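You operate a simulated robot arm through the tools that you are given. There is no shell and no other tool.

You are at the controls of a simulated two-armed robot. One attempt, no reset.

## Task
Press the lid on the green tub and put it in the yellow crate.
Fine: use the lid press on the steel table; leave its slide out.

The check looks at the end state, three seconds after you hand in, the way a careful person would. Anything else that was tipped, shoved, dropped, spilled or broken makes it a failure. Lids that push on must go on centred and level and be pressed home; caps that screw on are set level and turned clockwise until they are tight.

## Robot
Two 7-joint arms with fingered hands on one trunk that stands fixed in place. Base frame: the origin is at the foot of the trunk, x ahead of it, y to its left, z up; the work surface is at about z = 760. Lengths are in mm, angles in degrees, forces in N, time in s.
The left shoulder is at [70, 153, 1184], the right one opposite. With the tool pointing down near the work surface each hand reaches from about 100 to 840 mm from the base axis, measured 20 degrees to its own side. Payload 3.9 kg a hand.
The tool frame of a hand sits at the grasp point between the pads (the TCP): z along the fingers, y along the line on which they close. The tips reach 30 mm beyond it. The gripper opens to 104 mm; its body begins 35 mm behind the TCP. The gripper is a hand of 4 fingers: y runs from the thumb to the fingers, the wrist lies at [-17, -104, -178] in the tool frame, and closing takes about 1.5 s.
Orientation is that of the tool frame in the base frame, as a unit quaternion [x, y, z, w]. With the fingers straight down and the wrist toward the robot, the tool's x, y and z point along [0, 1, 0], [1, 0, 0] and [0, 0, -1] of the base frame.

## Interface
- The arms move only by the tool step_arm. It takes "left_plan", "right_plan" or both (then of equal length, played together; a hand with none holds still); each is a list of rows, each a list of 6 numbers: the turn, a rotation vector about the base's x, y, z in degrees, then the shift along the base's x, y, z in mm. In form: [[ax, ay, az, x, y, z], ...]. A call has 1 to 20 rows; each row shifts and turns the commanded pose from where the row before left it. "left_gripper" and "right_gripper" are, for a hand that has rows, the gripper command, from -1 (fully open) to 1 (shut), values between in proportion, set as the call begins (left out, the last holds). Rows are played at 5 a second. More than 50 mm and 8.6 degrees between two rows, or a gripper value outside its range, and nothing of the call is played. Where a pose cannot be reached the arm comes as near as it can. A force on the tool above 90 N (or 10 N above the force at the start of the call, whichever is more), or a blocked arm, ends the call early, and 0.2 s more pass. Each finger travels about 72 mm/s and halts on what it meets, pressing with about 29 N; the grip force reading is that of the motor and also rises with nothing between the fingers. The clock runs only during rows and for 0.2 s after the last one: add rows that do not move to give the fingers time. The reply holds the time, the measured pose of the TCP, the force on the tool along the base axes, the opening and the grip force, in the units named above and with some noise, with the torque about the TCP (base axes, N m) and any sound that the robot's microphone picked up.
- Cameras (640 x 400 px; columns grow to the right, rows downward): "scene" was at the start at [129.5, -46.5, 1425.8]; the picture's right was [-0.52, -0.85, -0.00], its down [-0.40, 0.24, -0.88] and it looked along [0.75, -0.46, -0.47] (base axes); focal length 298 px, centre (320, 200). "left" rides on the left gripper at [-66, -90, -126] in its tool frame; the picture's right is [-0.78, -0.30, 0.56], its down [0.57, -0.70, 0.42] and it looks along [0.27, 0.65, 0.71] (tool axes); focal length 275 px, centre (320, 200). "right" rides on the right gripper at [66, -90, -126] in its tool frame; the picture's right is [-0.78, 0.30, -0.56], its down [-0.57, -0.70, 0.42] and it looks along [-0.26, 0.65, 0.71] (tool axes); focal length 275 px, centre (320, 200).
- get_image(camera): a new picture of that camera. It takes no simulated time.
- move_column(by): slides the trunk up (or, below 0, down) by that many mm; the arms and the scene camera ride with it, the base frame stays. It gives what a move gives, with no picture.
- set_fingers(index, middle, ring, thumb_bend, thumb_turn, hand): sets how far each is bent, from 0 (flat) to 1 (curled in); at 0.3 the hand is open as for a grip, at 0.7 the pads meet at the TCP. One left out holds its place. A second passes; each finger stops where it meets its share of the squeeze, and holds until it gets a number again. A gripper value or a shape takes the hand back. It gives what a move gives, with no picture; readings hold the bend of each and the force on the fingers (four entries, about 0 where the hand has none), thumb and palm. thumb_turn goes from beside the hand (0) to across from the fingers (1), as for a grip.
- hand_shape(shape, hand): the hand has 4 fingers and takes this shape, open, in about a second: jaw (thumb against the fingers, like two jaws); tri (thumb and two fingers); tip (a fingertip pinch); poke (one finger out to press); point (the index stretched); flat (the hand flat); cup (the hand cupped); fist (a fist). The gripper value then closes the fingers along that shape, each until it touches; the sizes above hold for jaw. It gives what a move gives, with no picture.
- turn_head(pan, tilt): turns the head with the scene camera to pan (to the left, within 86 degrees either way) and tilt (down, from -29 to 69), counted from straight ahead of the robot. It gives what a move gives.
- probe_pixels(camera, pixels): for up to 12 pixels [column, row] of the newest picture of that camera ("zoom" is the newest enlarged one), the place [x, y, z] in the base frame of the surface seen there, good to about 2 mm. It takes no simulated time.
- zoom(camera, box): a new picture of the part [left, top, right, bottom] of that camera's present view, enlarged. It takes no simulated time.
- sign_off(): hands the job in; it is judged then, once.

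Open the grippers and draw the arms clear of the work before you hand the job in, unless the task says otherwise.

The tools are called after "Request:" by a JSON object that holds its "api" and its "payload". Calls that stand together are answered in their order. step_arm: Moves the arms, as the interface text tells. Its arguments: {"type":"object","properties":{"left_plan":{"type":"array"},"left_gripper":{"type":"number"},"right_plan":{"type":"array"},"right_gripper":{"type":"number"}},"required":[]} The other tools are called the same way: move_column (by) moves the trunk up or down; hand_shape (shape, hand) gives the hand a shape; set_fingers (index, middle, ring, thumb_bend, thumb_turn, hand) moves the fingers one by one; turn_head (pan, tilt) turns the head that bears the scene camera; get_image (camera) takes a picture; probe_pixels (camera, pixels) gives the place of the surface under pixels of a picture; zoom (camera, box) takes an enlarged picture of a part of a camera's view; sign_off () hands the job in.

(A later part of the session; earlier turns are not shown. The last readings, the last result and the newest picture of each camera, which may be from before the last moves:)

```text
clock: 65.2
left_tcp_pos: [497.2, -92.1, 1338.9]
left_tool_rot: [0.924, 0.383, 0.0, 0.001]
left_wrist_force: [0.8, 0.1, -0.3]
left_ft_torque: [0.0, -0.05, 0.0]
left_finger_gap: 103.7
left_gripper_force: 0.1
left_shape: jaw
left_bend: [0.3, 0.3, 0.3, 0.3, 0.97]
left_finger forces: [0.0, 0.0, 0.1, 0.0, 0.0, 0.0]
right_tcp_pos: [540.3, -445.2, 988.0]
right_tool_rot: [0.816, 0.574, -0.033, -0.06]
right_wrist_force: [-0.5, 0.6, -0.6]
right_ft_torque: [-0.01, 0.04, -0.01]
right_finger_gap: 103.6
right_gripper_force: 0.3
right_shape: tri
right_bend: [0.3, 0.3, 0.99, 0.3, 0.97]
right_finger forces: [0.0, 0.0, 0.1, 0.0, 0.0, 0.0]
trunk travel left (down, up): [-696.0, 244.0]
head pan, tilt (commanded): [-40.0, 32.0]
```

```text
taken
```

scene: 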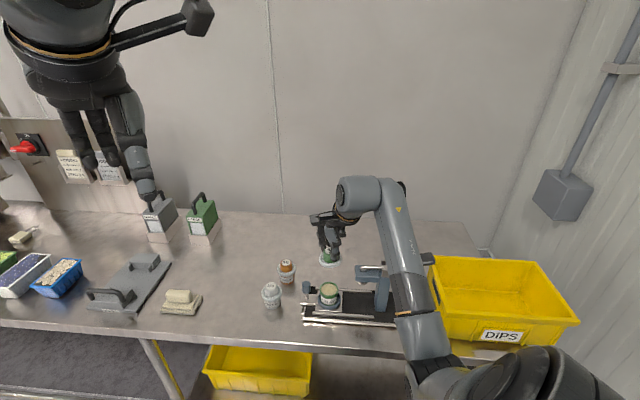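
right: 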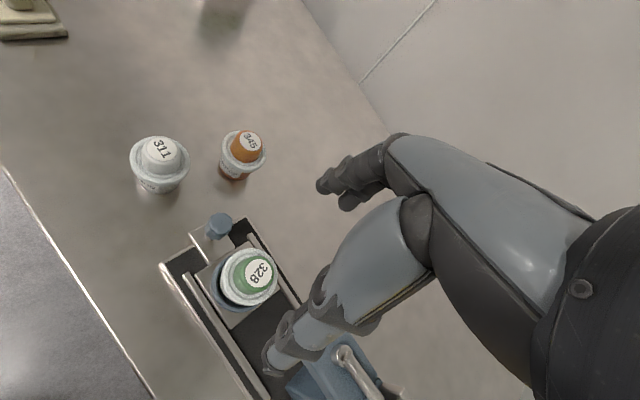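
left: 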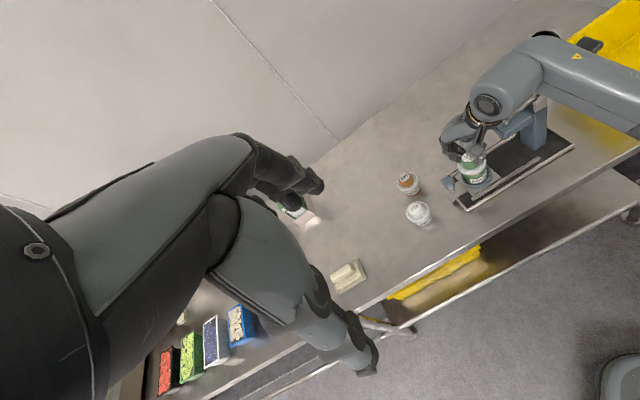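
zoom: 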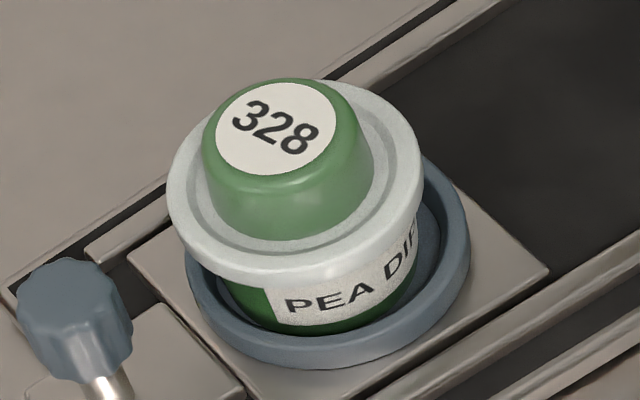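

The lid looks centred and level on the tub. Next is the slide: I measure its knob precisely in the scene and right-camera views.

Request:
{"api": "zoom", "payload": {"camera": "right", "box": [189, 201, 249, 251]}}

Request:
{"api": "probe_pixels", "payload": {"camera": "zoom", "pixels": [[320, 160], [270, 170], [370, 165], [320, 120], [330, 210], [290, 230], [340, 240], [280, 260], [250, 310], [265, 130], [375, 200], [300, 280]]}}

Request:
{"api": "zoom", "payload": {"camera": "scene", "box": [290, 270, 330, 310]}}

Request:
{"api": "probe_pixels", "payload": {"camera": "zoom", "pixels": [[270, 175], [220, 180], [320, 180], [270, 145], [270, 210], [225, 220], [315, 220], [270, 260], [270, 300], [272, 340], [230, 260], [310, 260]]}}

```text
8.00 times, centred on (219, 226) of right
```

zoom: 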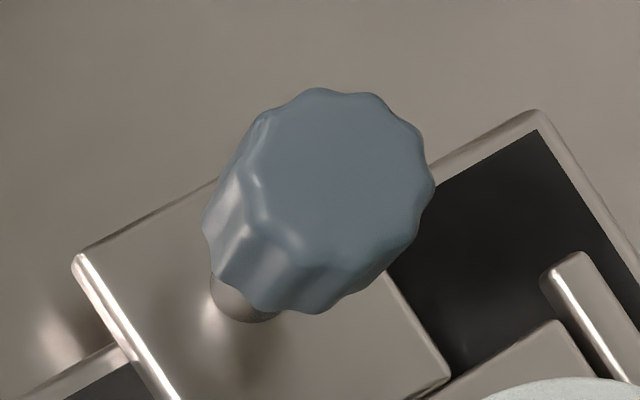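

```text
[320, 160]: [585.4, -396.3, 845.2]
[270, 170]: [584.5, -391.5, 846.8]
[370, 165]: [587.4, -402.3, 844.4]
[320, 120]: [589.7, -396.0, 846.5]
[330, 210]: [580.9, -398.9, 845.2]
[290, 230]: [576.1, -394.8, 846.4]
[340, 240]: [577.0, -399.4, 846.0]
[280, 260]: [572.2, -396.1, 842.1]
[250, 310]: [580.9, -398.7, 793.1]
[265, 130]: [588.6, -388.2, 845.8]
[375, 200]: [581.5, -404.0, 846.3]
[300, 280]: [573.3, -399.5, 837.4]
```

```text
10.00 times, centred on (310, 290) of scene
```

zoom: 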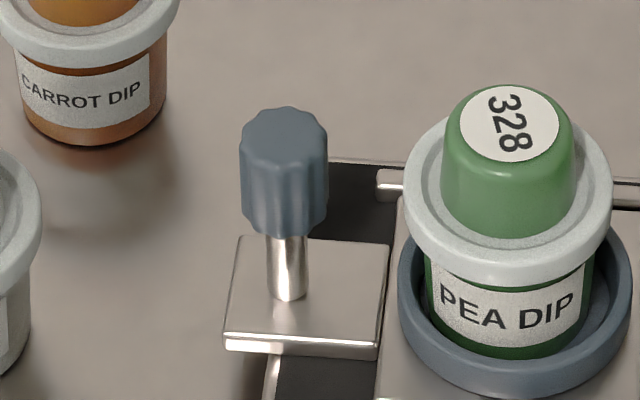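

```text
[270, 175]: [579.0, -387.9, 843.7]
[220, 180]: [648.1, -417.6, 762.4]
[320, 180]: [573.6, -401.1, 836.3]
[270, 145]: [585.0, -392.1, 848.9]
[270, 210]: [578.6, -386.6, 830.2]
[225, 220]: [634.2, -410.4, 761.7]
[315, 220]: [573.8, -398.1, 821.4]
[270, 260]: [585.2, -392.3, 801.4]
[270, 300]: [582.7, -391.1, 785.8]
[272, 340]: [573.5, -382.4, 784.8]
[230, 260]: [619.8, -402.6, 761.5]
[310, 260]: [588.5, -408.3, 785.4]
```

Knob centre ≈(583.8,-397.2), top z≈846, diameter ≈23. I level the hand, yaw to −12°, roll it 15° away from the press head, and position it with fingers half open above the knob.

Request:
{"api": "step_arm", "payload": {"right_plan": [[-2.71, -7.53, 0, 5, 5, 0], [0, 0, 7.8, 10, 12, 0], [-7.34, 1.56, 0, 10, 12, 0], [-7.34, 1.56, 0, 10, 12, 0], [0, 0, 0, 9, 11, -10], [0, 0, 0, 0, 0, 0]], "right_gripper": -0.25}}

Request:
{"api": "get_image", "payload": {"camera": "right"}}

Request:
{"api": "get_image", "payload": {"camera": "scene"}}

```text
clock: 66.6
left_tcp_pos: [497.0, -92.0, 1339.0]
left_tool_rot: [0.924, 0.383, 0.0, -0.001]
left_wrist_force: [0.1, 0.0, 0.3]
left_ft_torque: [-0.03, 0.0, 0.02]
left_finger_gap: 103.7
left_gripper_force: 0.0
left_shape: jaw
left_bend: [0.3, 0.3, 0.3, 0.3, 0.97]
left_finger forces: [0.0, 0.0, 0.1, 0.0, 0.0, 0.1]
right_tcp_pos: [570.7, -437.7, 987.6]
right_tool_rot: [0.768, 0.629, -0.094, 0.078]
right_wrist_force: [-0.8, 0.0, 0.5]
right_ft_torque: [-0.02, -0.03, 0.0]
right_finger_gap: 65.5
right_gripper_force: 0.1
right_shape: tri
right_bend: [0.73, 0.39, 0.99, 0.62, 0.99]
right_finger forces: [0.1, 0.0, 0.0, 0.0, 0.0, 0.1]
right hand out of reach, approached as far as the arm can: row 4, 5
trunk travel left (down, up): [-696.0, 244.0]
head pan, tilt (commanded): [-40.0, 32.0]
```

```text
taken
```

right: 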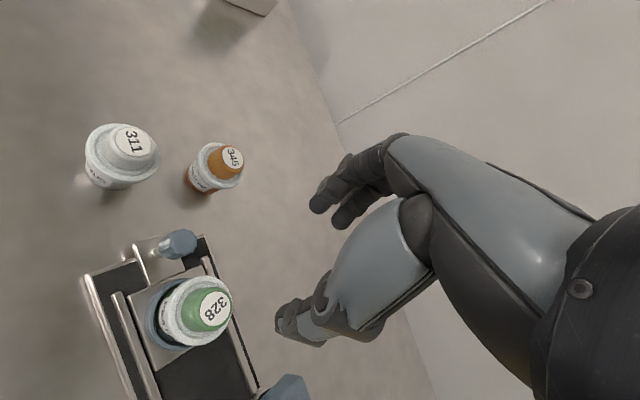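

```text
taken
```

scene: 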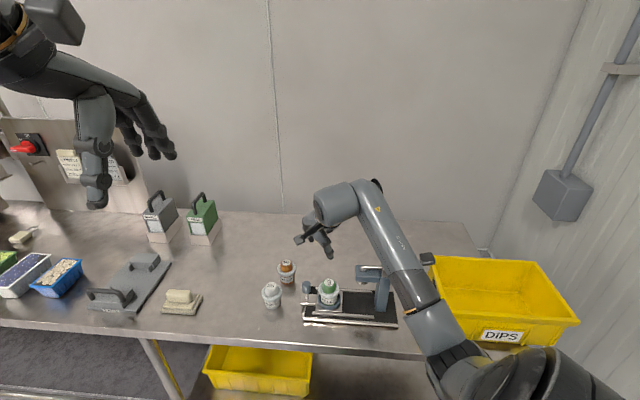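

With the roll the arm hits its limit short of the knob, so I undo the roll and instead push the knob from outside with a closed pinch (thumb and middle finger forming a V). First undo the roll and close the fingers at height.

Request:
{"api": "step_arm", "payload": {"right_plan": [[7.3, -1.56, 0, 0, 0, 10], [7.3, -1.56, 0, 5, 8, 10], [0, 0, 0, 12, 18, 0], [0, 0, 0, 12, 20, 0], [0, 0, 0, 9, 20, 0], [0, 0, 0, 0, 0, 0], [0, 0, 0, 0, 0, 0]], "right_gripper": 0.95}}

Request:
{"api": "get_image", "payload": {"camera": "right"}}

Request:
{"api": "get_image", "payload": {"camera": "scene"}}

```text
clock: 68.2
left_tcp_pos: [497.0, -91.5, 1339.9]
left_tool_rot: [0.924, 0.383, 0.0, 0.001]
left_wrist_force: [-0.3, -0.4, -0.3]
left_ft_torque: [-0.02, 0.01, -0.01]
left_finger_gap: 103.7
left_gripper_force: 0.1
left_shape: jaw
left_bend: [0.3, 0.3, 0.3, 0.3, 0.97]
left_finger forces: [0.1, 0.1, 0.0, 0.0, 0.1, 0.0]
right_tcp_pos: [605.0, -383.1, 1006.4]
right_tool_rot: [0.775, 0.631, 0.007, -0.003]
right_wrist_force: [0.0, 0.0, -0.7]
right_ft_torque: [0.01, 0.0, 0.0]
right_finger_gap: 2.8
right_gripper_force: 0.1
right_shape: tri
right_bend: [0.71, 0.68, 0.99, 0.71, 1.0]
right_finger forces: [0.0, 0.0, 0.1, 0.0, 0.0, 0.1]
right hand out of reach, approached as far as the arm can: row 5
trunk travel left (down, up): [-696.0, 244.0]
head pan, tilt (commanded): [-40.0, 32.0]
```

```text
taken
```

right: 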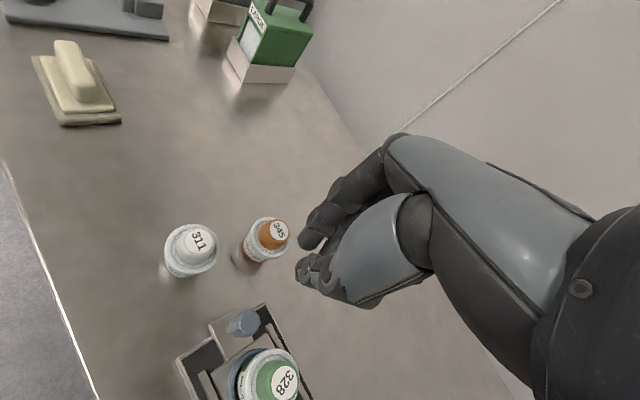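

```text
taken
```

scene: 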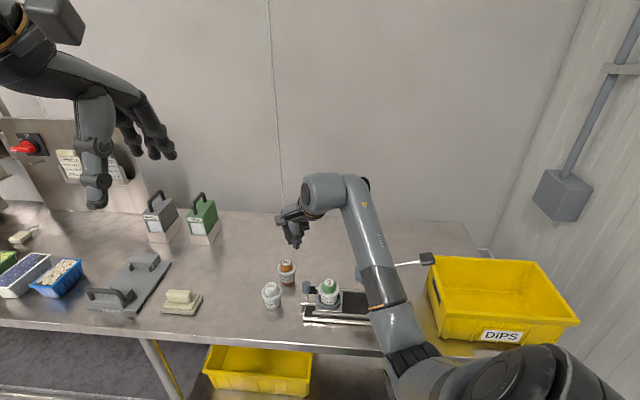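

The arm is just at its azimuth limit; I add +5° yaw, move to (609,-372), and descend to z≈900 first.

Request:
{"api": "step_arm", "payload": {"right_plan": [[0, 0, 5, 1, 3, 0], [0, 0, 0, 3, 8, 0], [0, 0, 0, 0, 0, -30], [0, 0, 0, 0, 0, -35], [0, 0, 0, 0, 0, -35], [0, 0, 0, 0, 0, 0]]}}

Request:
{"api": "get_image", "payload": {"camera": "right"}}

Request:
{"api": "zoom", "payload": {"camera": "scene", "box": [250, 200, 400, 330]}}

```text
clock: 69.6
left_tcp_pos: [496.4, -91.9, 1340.1]
left_tool_rot: [0.924, 0.383, 0.0, 0.0]
left_wrist_force: [-0.2, -0.7, 0.0]
left_ft_torque: [0.0, 0.01, -0.01]
left_finger_gap: 103.8
left_gripper_force: 0.1
left_shape: jaw
left_bend: [0.3, 0.3, 0.3, 0.3, 0.97]
left_finger forces: [0.0, 0.0, 0.0, 0.0, 0.1, 0.0]
right_tcp_pos: [609.8, -373.0, 906.4]
right_tool_rot: [0.75, 0.662, 0.005, -0.001]
right_wrist_force: [-0.1, -0.1, -0.1]
right_ft_torque: [-0.01, 0.01, 0.0]
right_finger_gap: 2.7
right_gripper_force: 0.0
right_shape: tri
right_bend: [0.71, 0.68, 0.99, 0.71, 1.0]
right_finger forces: [0.0, 0.1, 0.1, 0.1, 0.0, 0.0]
trunk travel left (down, up): [-696.0, 244.0]
head pan, tilt (commanded): [-40.0, 32.0]
```

```text
taken
```

right: 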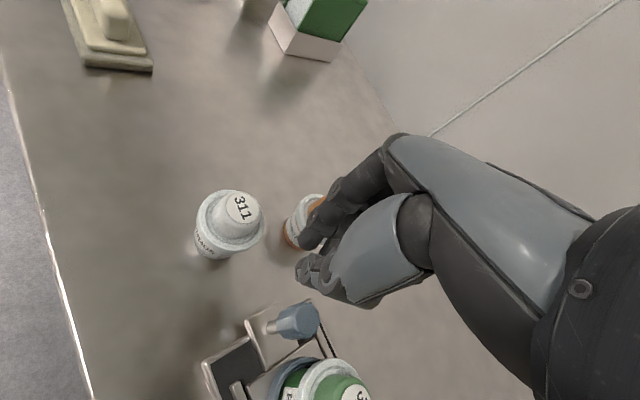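

```text
3.08 times, centred on (325, 265) of scene
```

zoom: 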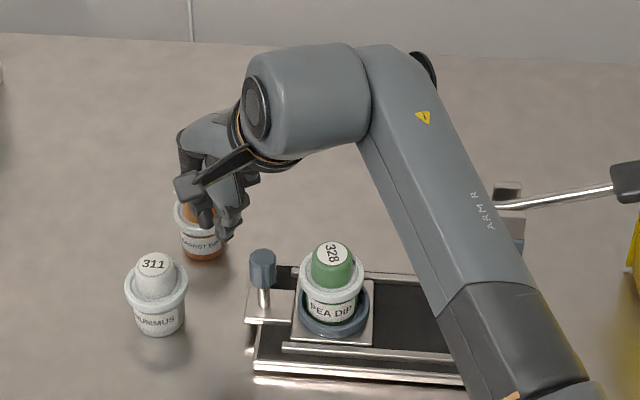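

The closed pinch is beside the knob with free space below. I descend to z≈849.

Request:
{"api": "step_arm", "payload": {"right_plan": [[0, 0, 0, 0, 0, -15], [0, 0, 0, 0, 0, -15], [0, 0, 0, 0, 0, -15], [0, 0, 0, 0, 0, -12], [0, 0, 0, 0, 0, 0]]}}

Request:
{"api": "get_image", "payload": {"camera": "right"}}

Request:
{"api": "zoom", "payload": {"camera": "scene", "box": [260, 230, 370, 320]}}

Request:
{"api": "zoom", "payload": {"camera": "left", "box": [400, 110, 520, 210]}}

```text
clock: 70.8
left_tcp_pos: [497.4, -91.8, 1340.4]
left_tool_rot: [0.924, 0.382, -0.001, 0.0]
left_wrist_force: [0.3, -0.2, -0.3]
left_ft_torque: [0.02, 0.0, 0.01]
left_finger_gap: 103.9
left_gripper_force: 0.1
left_shape: jaw
left_bend: [0.3, 0.3, 0.3, 0.3, 0.97]
left_finger forces: [0.0, 0.0, 0.0, 0.1, 0.1, 0.1]
right_tcp_pos: [609.4, -370.9, 850.1]
right_tool_rot: [0.75, 0.661, 0.005, -0.002]
right_wrist_force: [-0.8, -0.3, 0.5]
right_ft_torque: [-0.03, 0.06, -0.01]
right_finger_gap: 2.7
right_gripper_force: 0.0
right_shape: tri
right_bend: [0.71, 0.68, 0.99, 0.71, 1.0]
right_finger forces: [0.0, 0.0, 0.0, 0.0, 0.1, 0.1]
trunk travel left (down, up): [-696.0, 244.0]
head pan, tilt (commanded): [-40.0, 32.0]
```

```text
taken
```

right: 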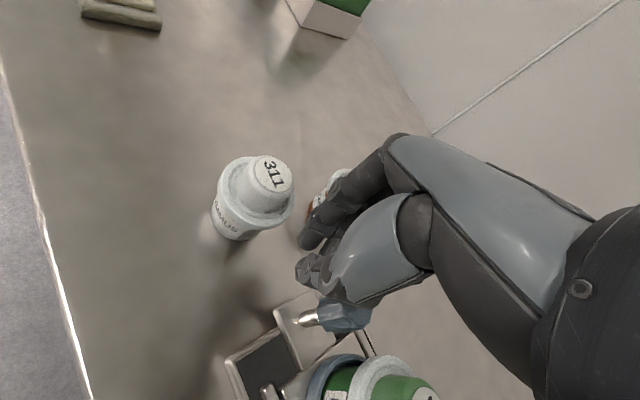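

```text
4.44 times, centred on (315, 275) of scene
```

zoom: 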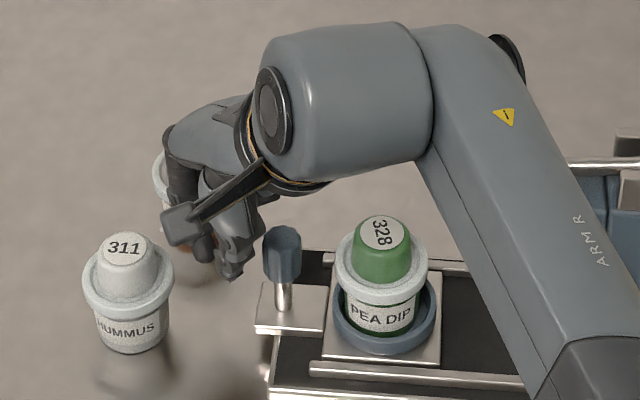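

```text
4.00 times, centred on (460, 160) of left
```

zoom: 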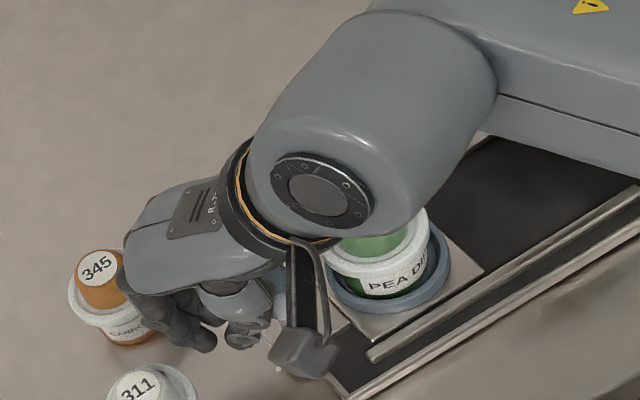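

The pinch is just left of the knob at its height. I move 12 mm toward the knob along the slide direction and check for contact.

Request:
{"api": "step_arm", "payload": {"right_plan": [[0, 0, 0, -3.5, -3.5, 0], [0, 0, 0, -3.5, -3.5, 0], [0, 0, 0, -2.1, -2.1, 0], [0, 0, 0, 0, 0, 0]]}}

Request:
{"api": "zoom", "payload": {"camera": "scene", "box": [280, 250, 360, 320]}}

Request:
{"api": "get_image", "payload": {"camera": "right"}}

```text
clock: 71.8
left_tcp_pos: [496.4, -92.0, 1339.3]
left_tool_rot: [0.924, 0.383, 0.001, 0.0]
left_wrist_force: [-0.8, 0.4, -0.5]
left_ft_torque: [-0.02, -0.04, 0.01]
left_finger_gap: 103.6
left_gripper_force: 0.1
left_shape: jaw
left_bend: [0.3, 0.3, 0.3, 0.3, 0.97]
left_finger forces: [0.0, 0.0, 0.0, 0.0, 0.1, 0.1]
right_tcp_pos: [600.8, -379.9, 850.6]
right_tool_rot: [0.75, 0.661, 0.004, -0.002]
right_wrist_force: [0.4, 0.1, -0.2]
right_ft_torque: [0.01, -0.04, -0.02]
right_finger_gap: 2.6
right_gripper_force: 0.0
right_shape: tri
right_bend: [0.71, 0.68, 0.99, 0.71, 1.0]
right_finger forces: [0.1, 0.0, 0.0, 0.0, 0.2, 0.1]
trunk travel left (down, up): [-696.0, 244.0]
head pan, tilt (commanded): [-40.0, 32.0]
```

```text
5.71 times, centred on (320, 285) of scene
```

zoom: 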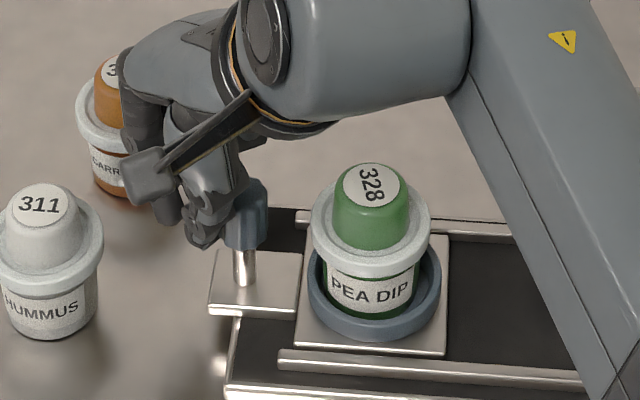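

```text
taken
```

right: 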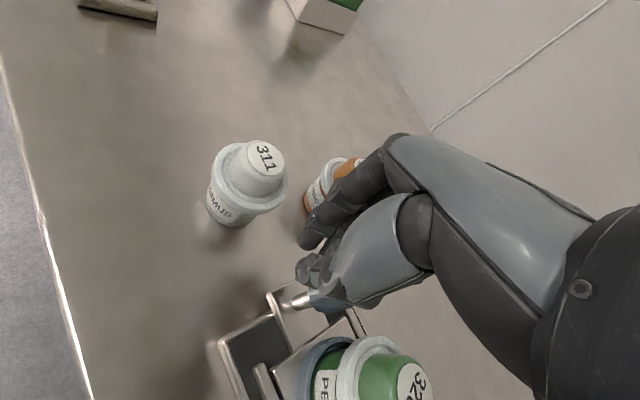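

The thumb is now next to the knob. I push 20 mm along the slide direction in 5 mm steps.

Request:
{"api": "step_arm", "payload": {"right_plan": [[0, 0, 0, -3.5, -3.5, 0], [0, 0, 0, -3.5, -3.5, 0], [0, 0, 0, -3.5, -3.5, 0], [0, 0, 0, -3.5, -3.5, 0], [0, 0, 0, 0, 0, 0]]}}

Request:
{"api": "zoom", "payload": {"camera": "scene", "box": [280, 250, 400, 330]}}

```text
clock: 73.0
left_tcp_pos: [496.6, -91.3, 1339.3]
left_tool_rot: [0.924, 0.383, 0.0, 0.0]
left_wrist_force: [-0.2, -0.5, -0.1]
left_ft_torque: [-0.02, -0.03, 0.01]
left_finger_gap: 103.6
left_gripper_force: 0.1
left_shape: jaw
left_bend: [0.3, 0.3, 0.3, 0.3, 0.97]
left_finger forces: [0.0, 0.0, 0.0, 0.0, 0.0, 0.1]
right_tcp_pos: [585.8, -393.3, 849.0]
right_tool_rot: [0.75, 0.661, 0.005, -0.003]
right_wrist_force: [-0.2, 1.5, -0.2]
right_ft_torque: [0.02, -0.01, 0.0]
right_finger_gap: 2.7
right_gripper_force: 0.1
right_shape: tri
right_bend: [0.71, 0.68, 0.99, 0.71, 1.0]
right_finger forces: [0.0, 0.0, 0.0, 0.1, 1.5, 0.0]
trunk travel left (down, up): [-696.0, 244.0]
head pan, tilt (commanded): [-40.0, 32.0]
```

```text
5.00 times, centred on (340, 290) of scene
```

zoom: 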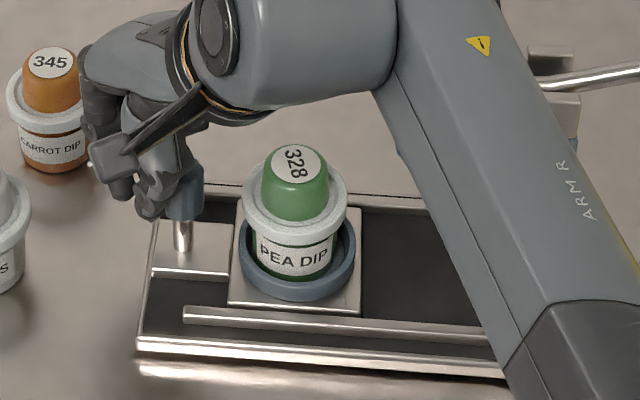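

The slide is moving in with only ~1.5 N. I continue 35 mm more and check.

Request:
{"api": "step_arm", "payload": {"right_plan": [[0, 0, 0, -3.5, -3.5, 0], [0, 0, 0, -3.5, -3.5, 0], [0, 0, 0, -3.5, -3.5, 0], [0, 0, 0, -3.5, -3.5, 0], [0, 0, 0, -3.5, -3.5, 0], [0, 0, 0, -3.5, -3.5, 0], [0, 0, 0, -3.5, -3.5, 0], [0, 0, 0, 0, 0, 0]]}}

Request:
{"api": "get_image", "payload": {"camera": "scene"}}

Request:
{"api": "zoom", "payload": {"camera": "scene", "box": [290, 240, 410, 340]}}

Request:
{"api": "get_image", "payload": {"camera": "right"}}

```text
clock: 74.8
left_tcp_pos: [497.0, -92.0, 1339.4]
left_tool_rot: [0.924, 0.383, 0.001, 0.0]
left_wrist_force: [-0.3, 0.1, -0.7]
left_ft_torque: [-0.01, 0.02, 0.02]
left_finger_gap: 103.5
left_gripper_force: 0.0
left_shape: jaw
left_bend: [0.3, 0.3, 0.3, 0.3, 0.97]
left_finger forces: [0.0, 0.0, 0.0, 0.0, 0.0, 0.0]
right_tcp_pos: [560.5, -420.0, 849.7]
right_tool_rot: [0.75, 0.661, 0.006, -0.002]
right_wrist_force: [-1.1, 0.7, 0.9]
right_ft_torque: [0.02, 0.03, -0.07]
right_finger_gap: 2.9
right_gripper_force: 0.2
right_shape: tri
right_bend: [0.71, 0.68, 0.99, 0.71, 1.0]
right_finger forces: [0.0, 0.1, 0.0, 0.0, 1.9, 0.1]
trunk travel left (down, up): [-696.0, 244.0]
head pan, tilt (commanded): [-40.0, 32.0]
```

```text
taken
```

scene: 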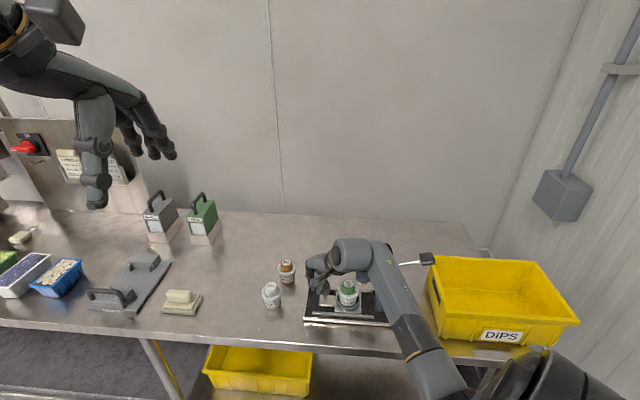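

```text
4.00 times, centred on (350, 290) of scene
```

zoom: 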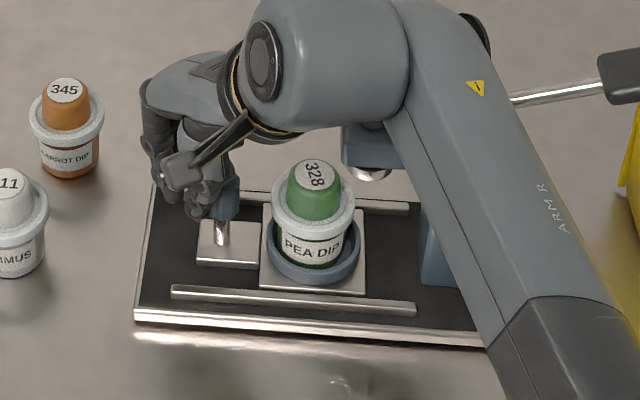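

```text
taken
```

right: 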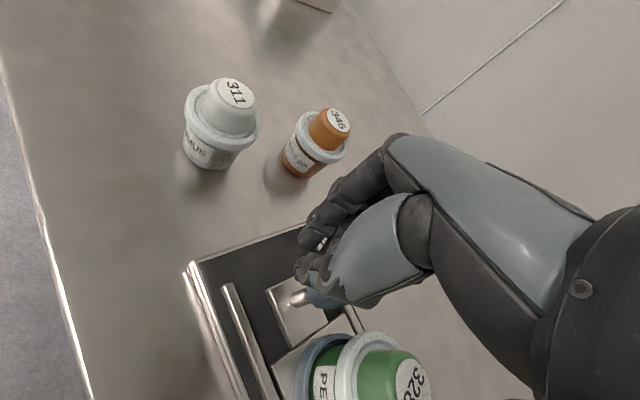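

About 48 mm of travel done, tub still steady. I continue another 30 mm.

Request:
{"api": "step_arm", "payload": {"right_plan": [[0, 0, 0, -3.5, -3.5, 0], [0, 0, 0, -3.5, -3.5, 0], [0, 0, 0, -3.5, -3.5, 0], [0, 0, 0, -3.5, -3.5, 0], [0, 0, 0, -3.5, -3.5, 0], [0, 0, 0, -3.5, -3.5, 0], [0, 0, 0, 0, 0, 0]]}}

Request:
{"api": "zoom", "payload": {"camera": "scene", "box": [300, 250, 400, 330]}}

Request:
{"api": "zoom", "payload": {"camera": "left", "box": [420, 80, 580, 200]}}

```text
clock: 76.4
left_tcp_pos: [497.0, -91.4, 1339.1]
left_tool_rot: [0.924, 0.383, 0.0, 0.0]
left_wrist_force: [0.4, 0.5, 0.0]
left_ft_torque: [0.0, 0.0, -0.02]
left_finger_gap: 103.7
left_gripper_force: 0.0
left_shape: jaw
left_bend: [0.3, 0.3, 0.3, 0.3, 0.97]
left_finger forces: [0.0, 0.0, 0.1, 0.0, 0.0, 0.0]
right_tcp_pos: [541.1, -439.3, 850.7]
right_tool_rot: [0.75, 0.661, 0.005, -0.002]
right_wrist_force: [-0.2, 0.7, -0.1]
right_ft_torque: [0.02, -0.01, 0.0]
right_finger_gap: 2.8
right_gripper_force: 0.1
right_shape: tri
right_bend: [0.71, 0.68, 0.99, 0.71, 1.0]
right_finger forces: [0.0, 0.1, 0.0, 0.0, 1.0, 0.1]
trunk travel left (down, up): [-696.0, 244.0]
head pan, tilt (commanded): [-40.0, 32.0]
```

```text
5.00 times, centred on (350, 290) of scene
```

zoom: 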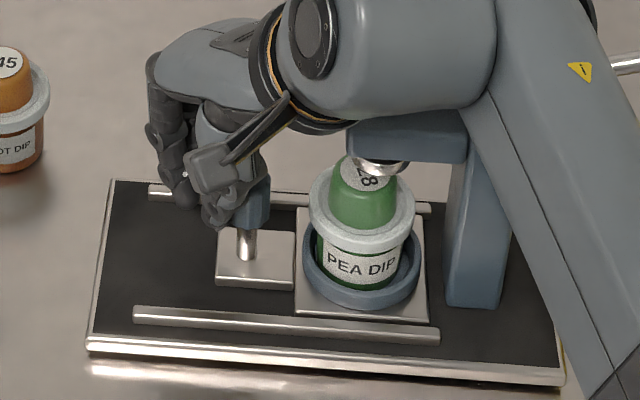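

```text
3.33 times, centred on (500, 140) of left
```

zoom: 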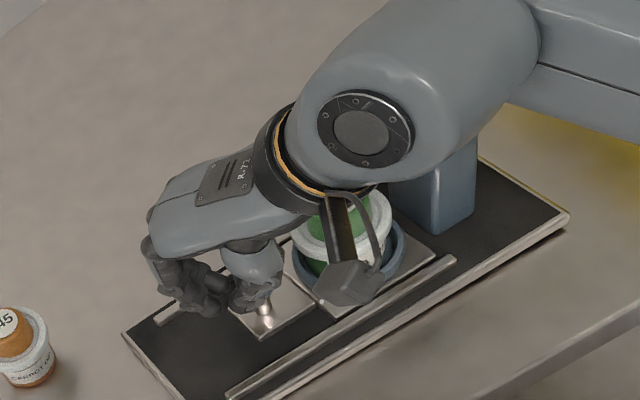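

About 80 mm of travel done; the lid's knob is nearly under the ram. I finish with 2 mm steps watching for the stop.

Request:
{"api": "step_arm", "payload": {"right_plan": [[0, 0, 0, -1.4, -1.4, 0], [0, 0, 0, -1.4, -1.4, 0], [0, 0, 0, -1.4, -1.4, 0], [0, 0, 0, 0, 0, 0]]}}

Request:
{"api": "zoom", "payload": {"camera": "scene", "box": [300, 250, 400, 330]}}

```text
clock: 77.4
left_tcp_pos: [495.8, -91.3, 1340.9]
left_tool_rot: [0.924, 0.382, 0.0, -0.001]
left_wrist_force: [0.4, 0.0, -0.9]
left_ft_torque: [0.03, -0.02, 0.01]
left_finger_gap: 103.7
left_gripper_force: 0.0
left_shape: jaw
left_bend: [0.3, 0.3, 0.3, 0.3, 0.97]
left_finger forces: [0.0, 0.1, 0.0, 0.1, 0.0, 0.0]
right_tcp_pos: [537.7, -443.6, 849.4]
right_tool_rot: [0.749, 0.662, 0.005, -0.002]
right_wrist_force: [0.6, 2.5, 0.0]
right_ft_torque: [0.05, 0.0, -0.05]
right_finger_gap: 2.5
right_gripper_force: 0.1
right_shape: tri
right_bend: [0.71, 0.68, 0.99, 0.71, 1.0]
right_finger forces: [0.0, 0.0, 0.0, 0.0, 2.9, 0.0]
trunk travel left (down, up): [-696.0, 244.0]
head pan, tilt (commanded): [-40.0, 32.0]
```

```text
5.00 times, centred on (350, 290) of scene
```

zoom: 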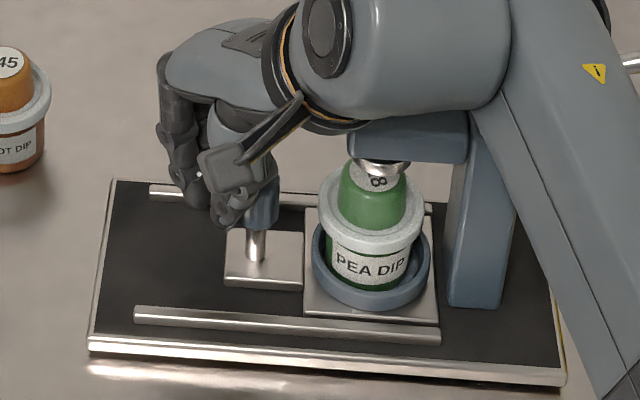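

Force is up to ~2.9 N and the nest plate is near the rail ends. I push 3 mm more gently to find the stop.

Request:
{"api": "step_arm", "payload": {"right_plan": [[0, 0, 0, -1.1, -1.1, 0], [0, 0, 0, -1.1, -1.1, 0], [0, 0, 0, 0, 0, 0]]}}

Request:
{"api": "zoom", "payload": {"camera": "scene", "box": [300, 250, 400, 330]}}

```text
clock: 78.2
left_tcp_pos: [496.5, -89.8, 1338.8]
left_tool_rot: [0.924, 0.383, 0.0, 0.0]
left_wrist_force: [-0.9, -0.4, -0.4]
left_ft_torque: [0.01, 0.05, 0.01]
left_finger_gap: 103.8
left_gripper_force: 0.1
left_shape: jaw
left_bend: [0.3, 0.3, 0.3, 0.3, 0.97]
left_finger forces: [0.1, 0.0, 0.0, 0.0, 0.0, 0.0]
right_tcp_pos: [535.0, -446.0, 850.5]
right_tool_rot: [0.749, 0.662, 0.004, -0.002]
right_wrist_force: [2.7, 5.7, 0.8]
right_ft_torque: [0.04, -0.02, -0.08]
right_finger_gap: 2.7
right_gripper_force: 0.0
right_shape: tri
right_bend: [0.71, 0.68, 0.99, 0.72, 1.0]
right_finger forces: [0.0, 0.0, 0.0, 0.0, 5.8, 0.0]
trunk travel left (down, up): [-696.0, 244.0]
head pan, tilt (commanded): [-40.0, 32.0]
```

```text
5.00 times, centred on (350, 290) of scene
```

zoom: 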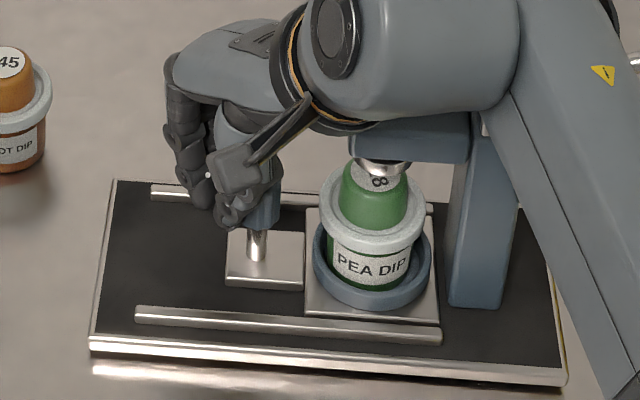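

The force rose to ~6 N with no more motion: the slide is at its inner stop. I back off along the slide direction and raise the hand clear.

Request:
{"api": "step_arm", "payload": {"right_plan": [[0, 0, 0, 4, 4, 0], [0, 0, 0, 7, 7, 0], [0, 0, 0, 7, 7, 10], [0, 0, 0, 0, 0, 30], [0, 0, 0, 0, 0, 35], [0, 0, 0, 0, 0, 35], [0, 0, 0, 0, 0, 35], [0, 0, 0, 0, 0, 0]]}}

Request:
{"api": "get_image", "payload": {"camera": "right"}}

Request:
{"api": "zoom", "payload": {"camera": "scene", "box": [310, 250, 410, 330]}}

Request:
{"api": "zoom", "payload": {"camera": "left", "box": [440, 80, 580, 190]}}

```text
clock: 80.0
left_tcp_pos: [497.1, -92.4, 1338.4]
left_tool_rot: [0.924, 0.382, 0.0, -0.001]
left_wrist_force: [-0.4, -1.0, 0.1]
left_ft_torque: [-0.02, 0.0, -0.04]
left_finger_gap: 104.0
left_gripper_force: 0.2
left_shape: jaw
left_bend: [0.3, 0.3, 0.3, 0.3, 0.97]
left_finger forces: [0.0, 0.1, 0.0, 0.1, 0.0, 0.0]
right_tcp_pos: [553.5, -428.6, 997.0]
right_tool_rot: [0.75, 0.661, 0.005, -0.002]
right_wrist_force: [0.0, 0.1, -0.4]
right_ft_torque: [0.01, 0.06, -0.01]
right_finger_gap: 2.7
right_gripper_force: 0.0
right_shape: tri
right_bend: [0.71, 0.68, 0.99, 0.71, 1.0]
right_finger forces: [0.1, 0.0, 0.1, 0.0, 0.1, 0.0]
trunk travel left (down, up): [-696.0, 244.0]
head pan, tilt (commanded): [-40.0, 32.0]
```

```text
taken
```

right: 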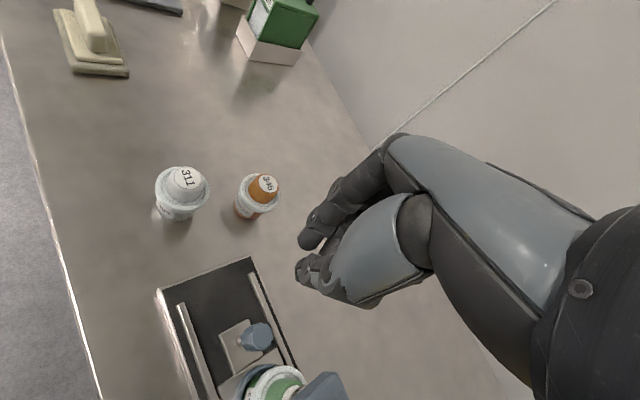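

```text
5.00 times, centred on (360, 290) of scene
```

zoom: 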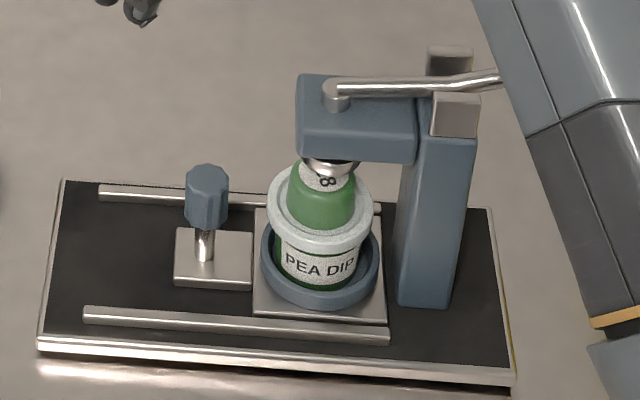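

```text
3.64 times, centred on (510, 135) of left
```

zoom: 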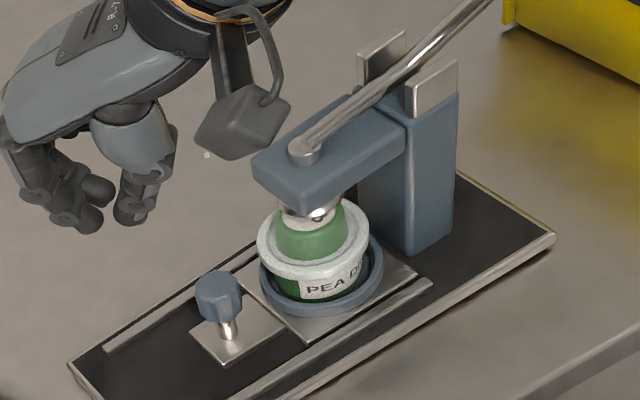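

The tub is under the ram. I verify the alignment of ram and lid by probing the ram's ring and the lid's edge in the scene and left views.

Request:
{"api": "zoom", "payload": {"camera": "scene", "box": [340, 270, 385, 310]}}

Request:
{"api": "probe_pixels", "payload": {"camera": "zoom", "pixels": [[280, 105], [310, 118], [345, 122], [380, 115], [400, 102], [345, 140], [205, 180], [225, 230], [280, 258], [340, 262], [400, 245], [435, 205]]}}

Request:
{"api": "zoom", "payload": {"camera": "left", "box": [480, 110, 540, 170]}}

Request:
{"api": "probe_pixels", "payload": {"camera": "zoom", "pixels": [[255, 135], [280, 150], [310, 155], [335, 145], [195, 190], [200, 230], [240, 260], [300, 265], [350, 245], [380, 215], [390, 180], [290, 170]]}}

```text
10.00 times, centred on (362, 290) of scene
```

zoom: 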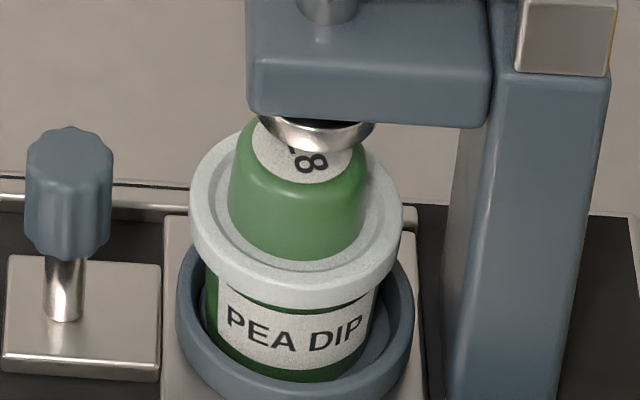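

```text
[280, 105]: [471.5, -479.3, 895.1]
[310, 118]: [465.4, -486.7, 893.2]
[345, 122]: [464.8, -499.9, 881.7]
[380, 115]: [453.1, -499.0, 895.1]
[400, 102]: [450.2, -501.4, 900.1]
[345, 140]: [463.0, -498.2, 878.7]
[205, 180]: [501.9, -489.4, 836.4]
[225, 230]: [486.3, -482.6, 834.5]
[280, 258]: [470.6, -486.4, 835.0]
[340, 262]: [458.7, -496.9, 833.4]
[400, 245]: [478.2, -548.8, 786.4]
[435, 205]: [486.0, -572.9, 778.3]
```

```text
6.67 times, centred on (510, 140) of left
```

zoom: 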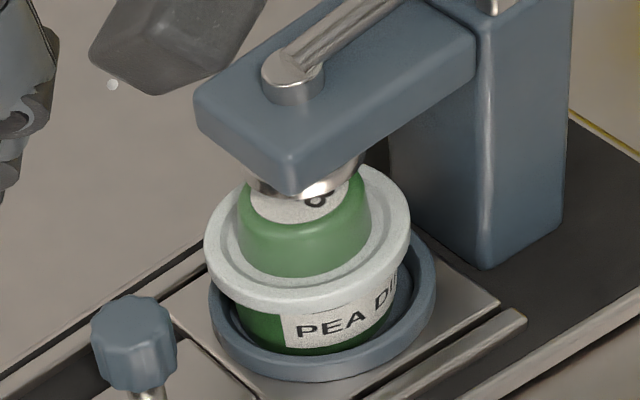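

```text
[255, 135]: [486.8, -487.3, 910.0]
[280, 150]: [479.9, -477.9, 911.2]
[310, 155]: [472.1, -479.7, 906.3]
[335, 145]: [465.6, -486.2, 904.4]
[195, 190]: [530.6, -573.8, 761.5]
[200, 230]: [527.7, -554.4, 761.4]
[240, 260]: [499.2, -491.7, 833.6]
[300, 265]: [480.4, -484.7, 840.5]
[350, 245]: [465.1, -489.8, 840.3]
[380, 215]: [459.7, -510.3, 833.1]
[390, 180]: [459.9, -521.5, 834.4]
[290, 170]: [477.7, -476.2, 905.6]
```

Ram and lid are aligned within a couple of mm and the slide is home. Now the lever: I move back above the paddle with yaw −40° and make a fist.

Request:
{"api": "step_arm", "payload": {"right_plan": [[0, 0, 0, 0, 0, 33], [0, 0, 0, 0, 0, 34], [0, 0, -4.1, -23.3, -24.1, 0], [0, 0, -4.1, -23.3, -24.1, 0], [0, 0, -4.1, -23.3, -24.1, 0], [0, 0, -4.1, -23.3, -24.1, 0], [0, 0, -4.1, -23.3, -24.1, 0], [0, 0, -4.1, -23.3, -24.1, 0], [0, 0, -4.1, -23.3, -24.1, 0], [0, 0, -4, -23.4, -24.2, 0], [0, 0, 0, 0, 0, 0]]}}

Request:
{"api": "hand_shape", "payload": {"hand": "right", "shape": "fist"}}

Request:
{"api": "get_image", "payload": {"camera": "scene"}}

Request:
{"api": "get_image", "payload": {"camera": "right"}}

```text
clock: 82.4
left_tcp_pos: [496.8, -92.3, 1339.5]
left_tool_rot: [0.924, 0.383, 0.0, 0.0]
left_wrist_force: [0.0, 0.3, -0.1]
left_ft_torque: [0.01, -0.01, 0.0]
left_finger_gap: 103.9
left_gripper_force: 0.0
left_shape: jaw
left_bend: [0.3, 0.3, 0.3, 0.3, 0.97]
left_finger forces: [0.0, 0.0, 0.1, 0.0, 0.1, 0.1]
right_tcp_pos: [364.3, -622.7, 1060.4]
right_tool_rot: [0.906, 0.423, 0.005, -0.001]
right_wrist_force: [0.1, -0.7, -0.2]
right_ft_torque: [-0.03, 0.02, 0.0]
right_finger_gap: 3.0
right_gripper_force: 0.0
right_shape: tri
right_bend: [0.71, 0.68, 0.99, 0.71, 1.0]
right_finger forces: [0.1, 0.0, 0.0, 0.0, 0.1, 0.0]
trunk travel left (down, up): [-696.0, 244.0]
head pan, tilt (commanded): [-40.0, 32.0]
```

```text
clock: 83.3
left_tcp_pos: [496.1, -91.8, 1339.9]
left_tool_rot: [0.924, 0.383, 0.0, -0.001]
left_wrist_force: [-0.5, 0.3, -0.4]
left_ft_torque: [0.02, -0.02, -0.01]
left_finger_gap: 103.6
left_gripper_force: 0.0
left_shape: jaw
left_bend: [0.3, 0.3, 0.3, 0.3, 0.97]
left_finger forces: [0.0, 0.1, 0.1, 0.0, 0.1, 0.0]
right_tcp_pos: [364.1, -622.1, 1060.5]
right_tool_rot: [0.906, 0.423, 0.005, -0.001]
right_wrist_force: [0.3, 0.3, -0.4]
right_ft_torque: [0.02, -0.01, -0.03]
right_finger_gap: 0.0
right_gripper_force: 0.0
right_shape: fist
right_bend: [1.0, 1.0, 1.0, 0.84, 0.84]
right_finger forces: [0.0, 0.0, 0.1, 0.0, 0.0, 0.0]
trunk travel left (down, up): [-696.0, 244.0]
head pan, tilt (commanded): [-40.0, 32.0]
```

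```text
taken
```

scene: 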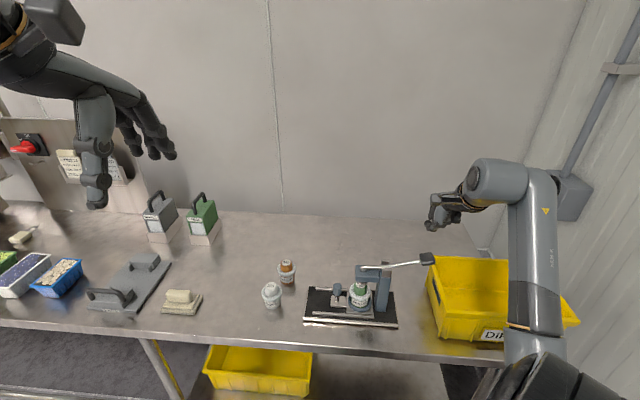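

```text
taken
```

right: 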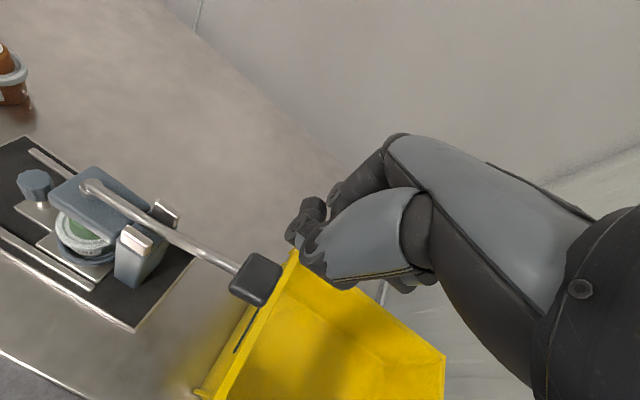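

The press is unobstructed from the scene camera now; I take a reference zoom of ram and lid, then lower the fist onto the paddle.

Request:
{"api": "zoom", "payload": {"camera": "scene", "box": [330, 260, 400, 320]}}

Request:
{"api": "step_arm", "payload": {"right_plan": [[0, 0, 0, 0, 0, -30], [0, 0, 0, 0, 0, -30], [0, 0, 0, 0, 0, -20], [0, 0, 0, 0, 0, -6], [0, 0, 0, 0, 0, -6], [0, 0, 0, 0, 0, -6], [0, 0, 0, 0, 0, 0]]}}

Request:
{"api": "zoom", "payload": {"camera": "scene", "box": [330, 230, 470, 330]}}

```text
6.67 times, centred on (365, 290) of scene
```

zoom: 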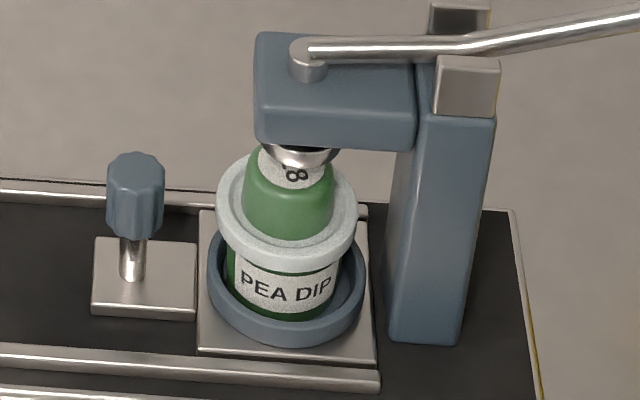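

```text
clock: 84.9
left_tcp_pos: [496.9, -91.6, 1338.4]
left_tool_rot: [0.924, 0.383, -0.001, 0.0]
left_wrist_force: [-0.4, 0.1, 0.1]
left_ft_torque: [-0.04, 0.0, -0.02]
left_finger_gap: 103.8
left_gripper_force: 0.1
left_shape: jaw
left_bend: [0.3, 0.3, 0.3, 0.3, 0.97]
left_finger forces: [0.0, 0.1, 0.0, 0.1, 0.0, 0.0]
right_tcp_pos: [364.1, -620.8, 965.6]
right_tool_rot: [0.906, 0.423, 0.005, 0.0]
right_wrist_force: [1.6, -0.2, 0.7]
right_ft_torque: [-0.01, -0.04, 0.01]
right_finger_gap: 0.2
right_gripper_force: 0.0
right_shape: fist
right_bend: [1.0, 1.0, 1.0, 0.85, 0.84]
right_finger forces: [0.1, 0.0, 0.0, 0.1, 0.9, 0.0]
trunk travel left (down, up): [-696.0, 244.0]
head pan, tilt (commanded): [-40.0, 32.0]
```

```text
4.00 times, centred on (400, 280) of scene
```

zoom: 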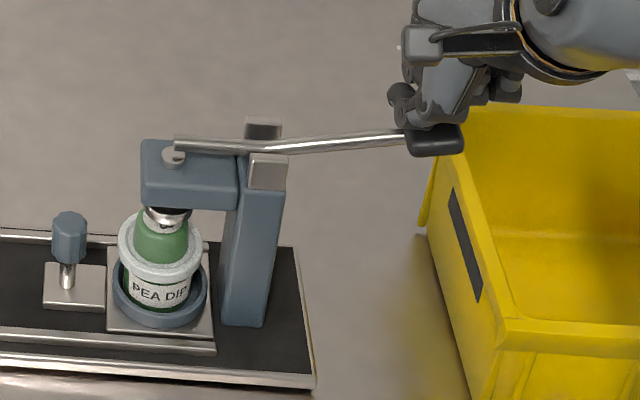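

The paddle follows. The nest is aligned with the ram (the tub sits ~3 mm off inside its nest clearance, acceptable). I continue pressing down in steps.

Request:
{"api": "step_arm", "payload": {"right_plan": [[0, 0, 0, 0, 0, -5], [0, 0, 0, 0, 0, -5], [0, 0, 0, 0, 0, -5], [0, 0, 0, 0, 0, -5], [0, 0, 0, 0, 0, 0]]}}

Request:
{"api": "zoom", "payload": {"camera": "scene", "box": [330, 230, 470, 330]}}

```text
clock: 86.1
left_tcp_pos: [496.8, -91.5, 1339.4]
left_tool_rot: [0.924, 0.382, 0.0, 0.0]
left_wrist_force: [0.1, 0.2, -0.3]
left_ft_torque: [0.01, 0.01, -0.02]
left_finger_gap: 103.5
left_gripper_force: 0.1
left_shape: jaw
left_bend: [0.3, 0.3, 0.3, 0.3, 0.97]
left_finger forces: [0.0, 0.1, 0.0, 0.1, 0.1, 0.0]
right_tcp_pos: [365.0, -621.3, 945.0]
right_tool_rot: [0.906, 0.424, 0.006, -0.001]
right_wrist_force: [0.1, -0.4, 1.7]
right_ft_torque: [0.01, -0.04, -0.03]
right_finger_gap: 0.0
right_gripper_force: 0.1
right_shape: fist
right_bend: [1.0, 1.0, 1.0, 0.85, 0.84]
right_finger forces: [0.1, 0.0, 0.0, 0.0, 1.2, 0.0]
trunk travel left (down, up): [-696.0, 244.0]
head pan, tilt (commanded): [-40.0, 32.0]
```

```text
4.00 times, centred on (400, 280) of scene
```

zoom: 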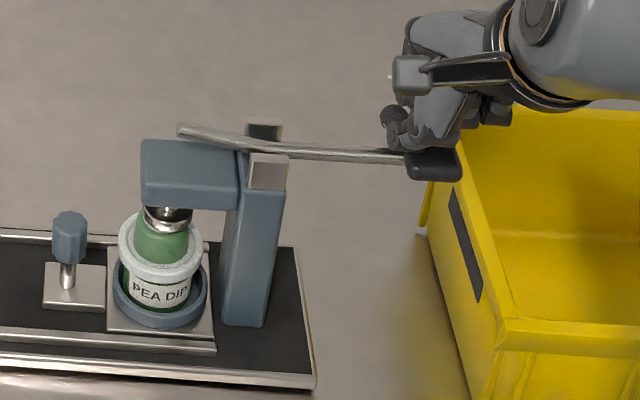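

Ram is coming down with 1–2 N at the paddle. I continue another 20 mm.

Request:
{"api": "step_arm", "payload": {"right_plan": [[0, 0, 0, 0, 0, -5], [0, 0, 0, 0, 0, -5], [0, 0, 0, 0, 0, -5], [0, 0, 0, 0, 0, -4], [0, 0, 0, 0, 0, 0]]}}

Request:
{"api": "zoom", "payload": {"camera": "scene", "box": [330, 230, 470, 330]}}

```text
clock: 87.3
left_tcp_pos: [496.6, -90.8, 1340.7]
left_tool_rot: [0.924, 0.382, 0.001, 0.0]
left_wrist_force: [0.7, 0.9, -0.5]
left_ft_torque: [0.01, 0.0, 0.01]
left_finger_gap: 103.7
left_gripper_force: 0.0
left_shape: jaw
left_bend: [0.3, 0.3, 0.3, 0.3, 0.97]
left_finger forces: [0.1, 0.0, 0.1, 0.0, 0.0, 0.0]
right_tcp_pos: [366.6, -619.9, 927.4]
right_tool_rot: [0.906, 0.423, 0.006, 0.0]
right_wrist_force: [-0.1, 0.7, 8.3]
right_ft_torque: [0.13, -0.05, 0.0]
right_finger_gap: 0.0
right_gripper_force: 0.0
right_shape: fist
right_bend: [1.0, 1.0, 1.0, 0.86, 0.84]
right_finger forces: [0.1, 0.1, 0.0, 0.0, 0.0, 0.0]
trunk travel left (down, up): [-696.0, 244.0]
head pan, tilt (commanded): [-40.0, 32.0]
heard: snap
```

```text
4.00 times, centred on (400, 280) of scene
```

zoom: 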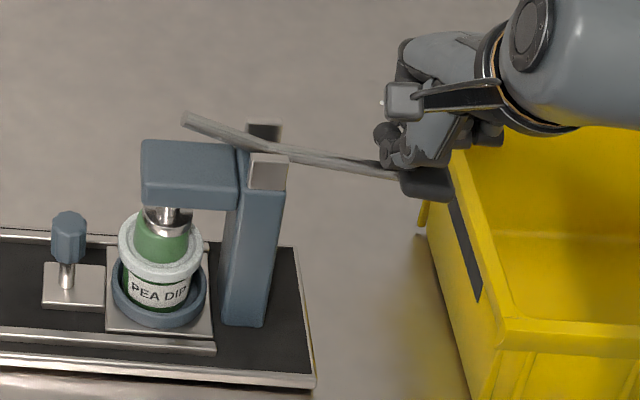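

A "snap" was heard with 8.3 N at the paddle — the lid clicked on. I zoom in to see whether it's fully home.

Request:
{"api": "zoom", "payload": {"camera": "scene", "box": [340, 270, 385, 315]}}

Request:
{"api": "probe_pixels", "payload": {"camera": "zoom", "pixels": [[205, 190], [215, 215], [240, 240], [275, 255], [310, 258], [350, 250], [380, 230], [400, 205], [200, 170], [402, 170], [300, 275], [240, 265]]}}

Request:
{"api": "zoom", "payload": {"camera": "left", "box": [480, 110, 540, 170]}}

```text
8.89 times, centred on (362, 292) of scene
```

zoom: 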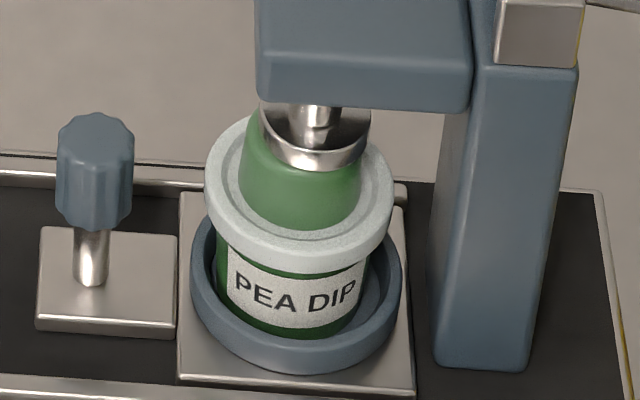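

```text
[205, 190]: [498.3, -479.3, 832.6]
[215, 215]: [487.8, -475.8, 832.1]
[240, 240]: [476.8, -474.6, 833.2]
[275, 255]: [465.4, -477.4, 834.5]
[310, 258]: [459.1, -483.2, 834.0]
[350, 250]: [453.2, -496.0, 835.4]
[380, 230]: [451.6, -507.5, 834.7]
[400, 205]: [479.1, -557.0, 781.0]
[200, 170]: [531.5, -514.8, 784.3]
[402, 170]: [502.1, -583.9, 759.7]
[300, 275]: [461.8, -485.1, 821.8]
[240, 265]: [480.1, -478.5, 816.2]
```

```text
6.67 times, centred on (510, 140) of left
```

zoom: 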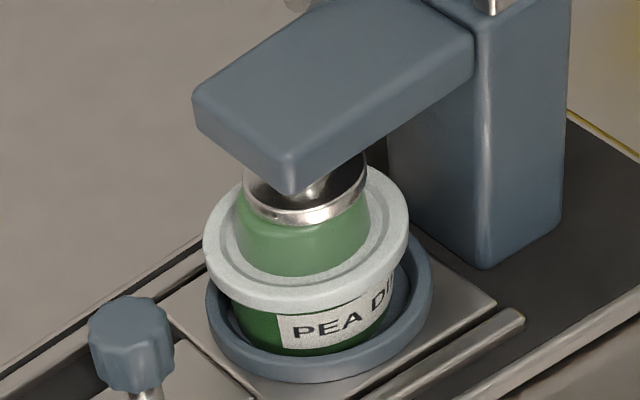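

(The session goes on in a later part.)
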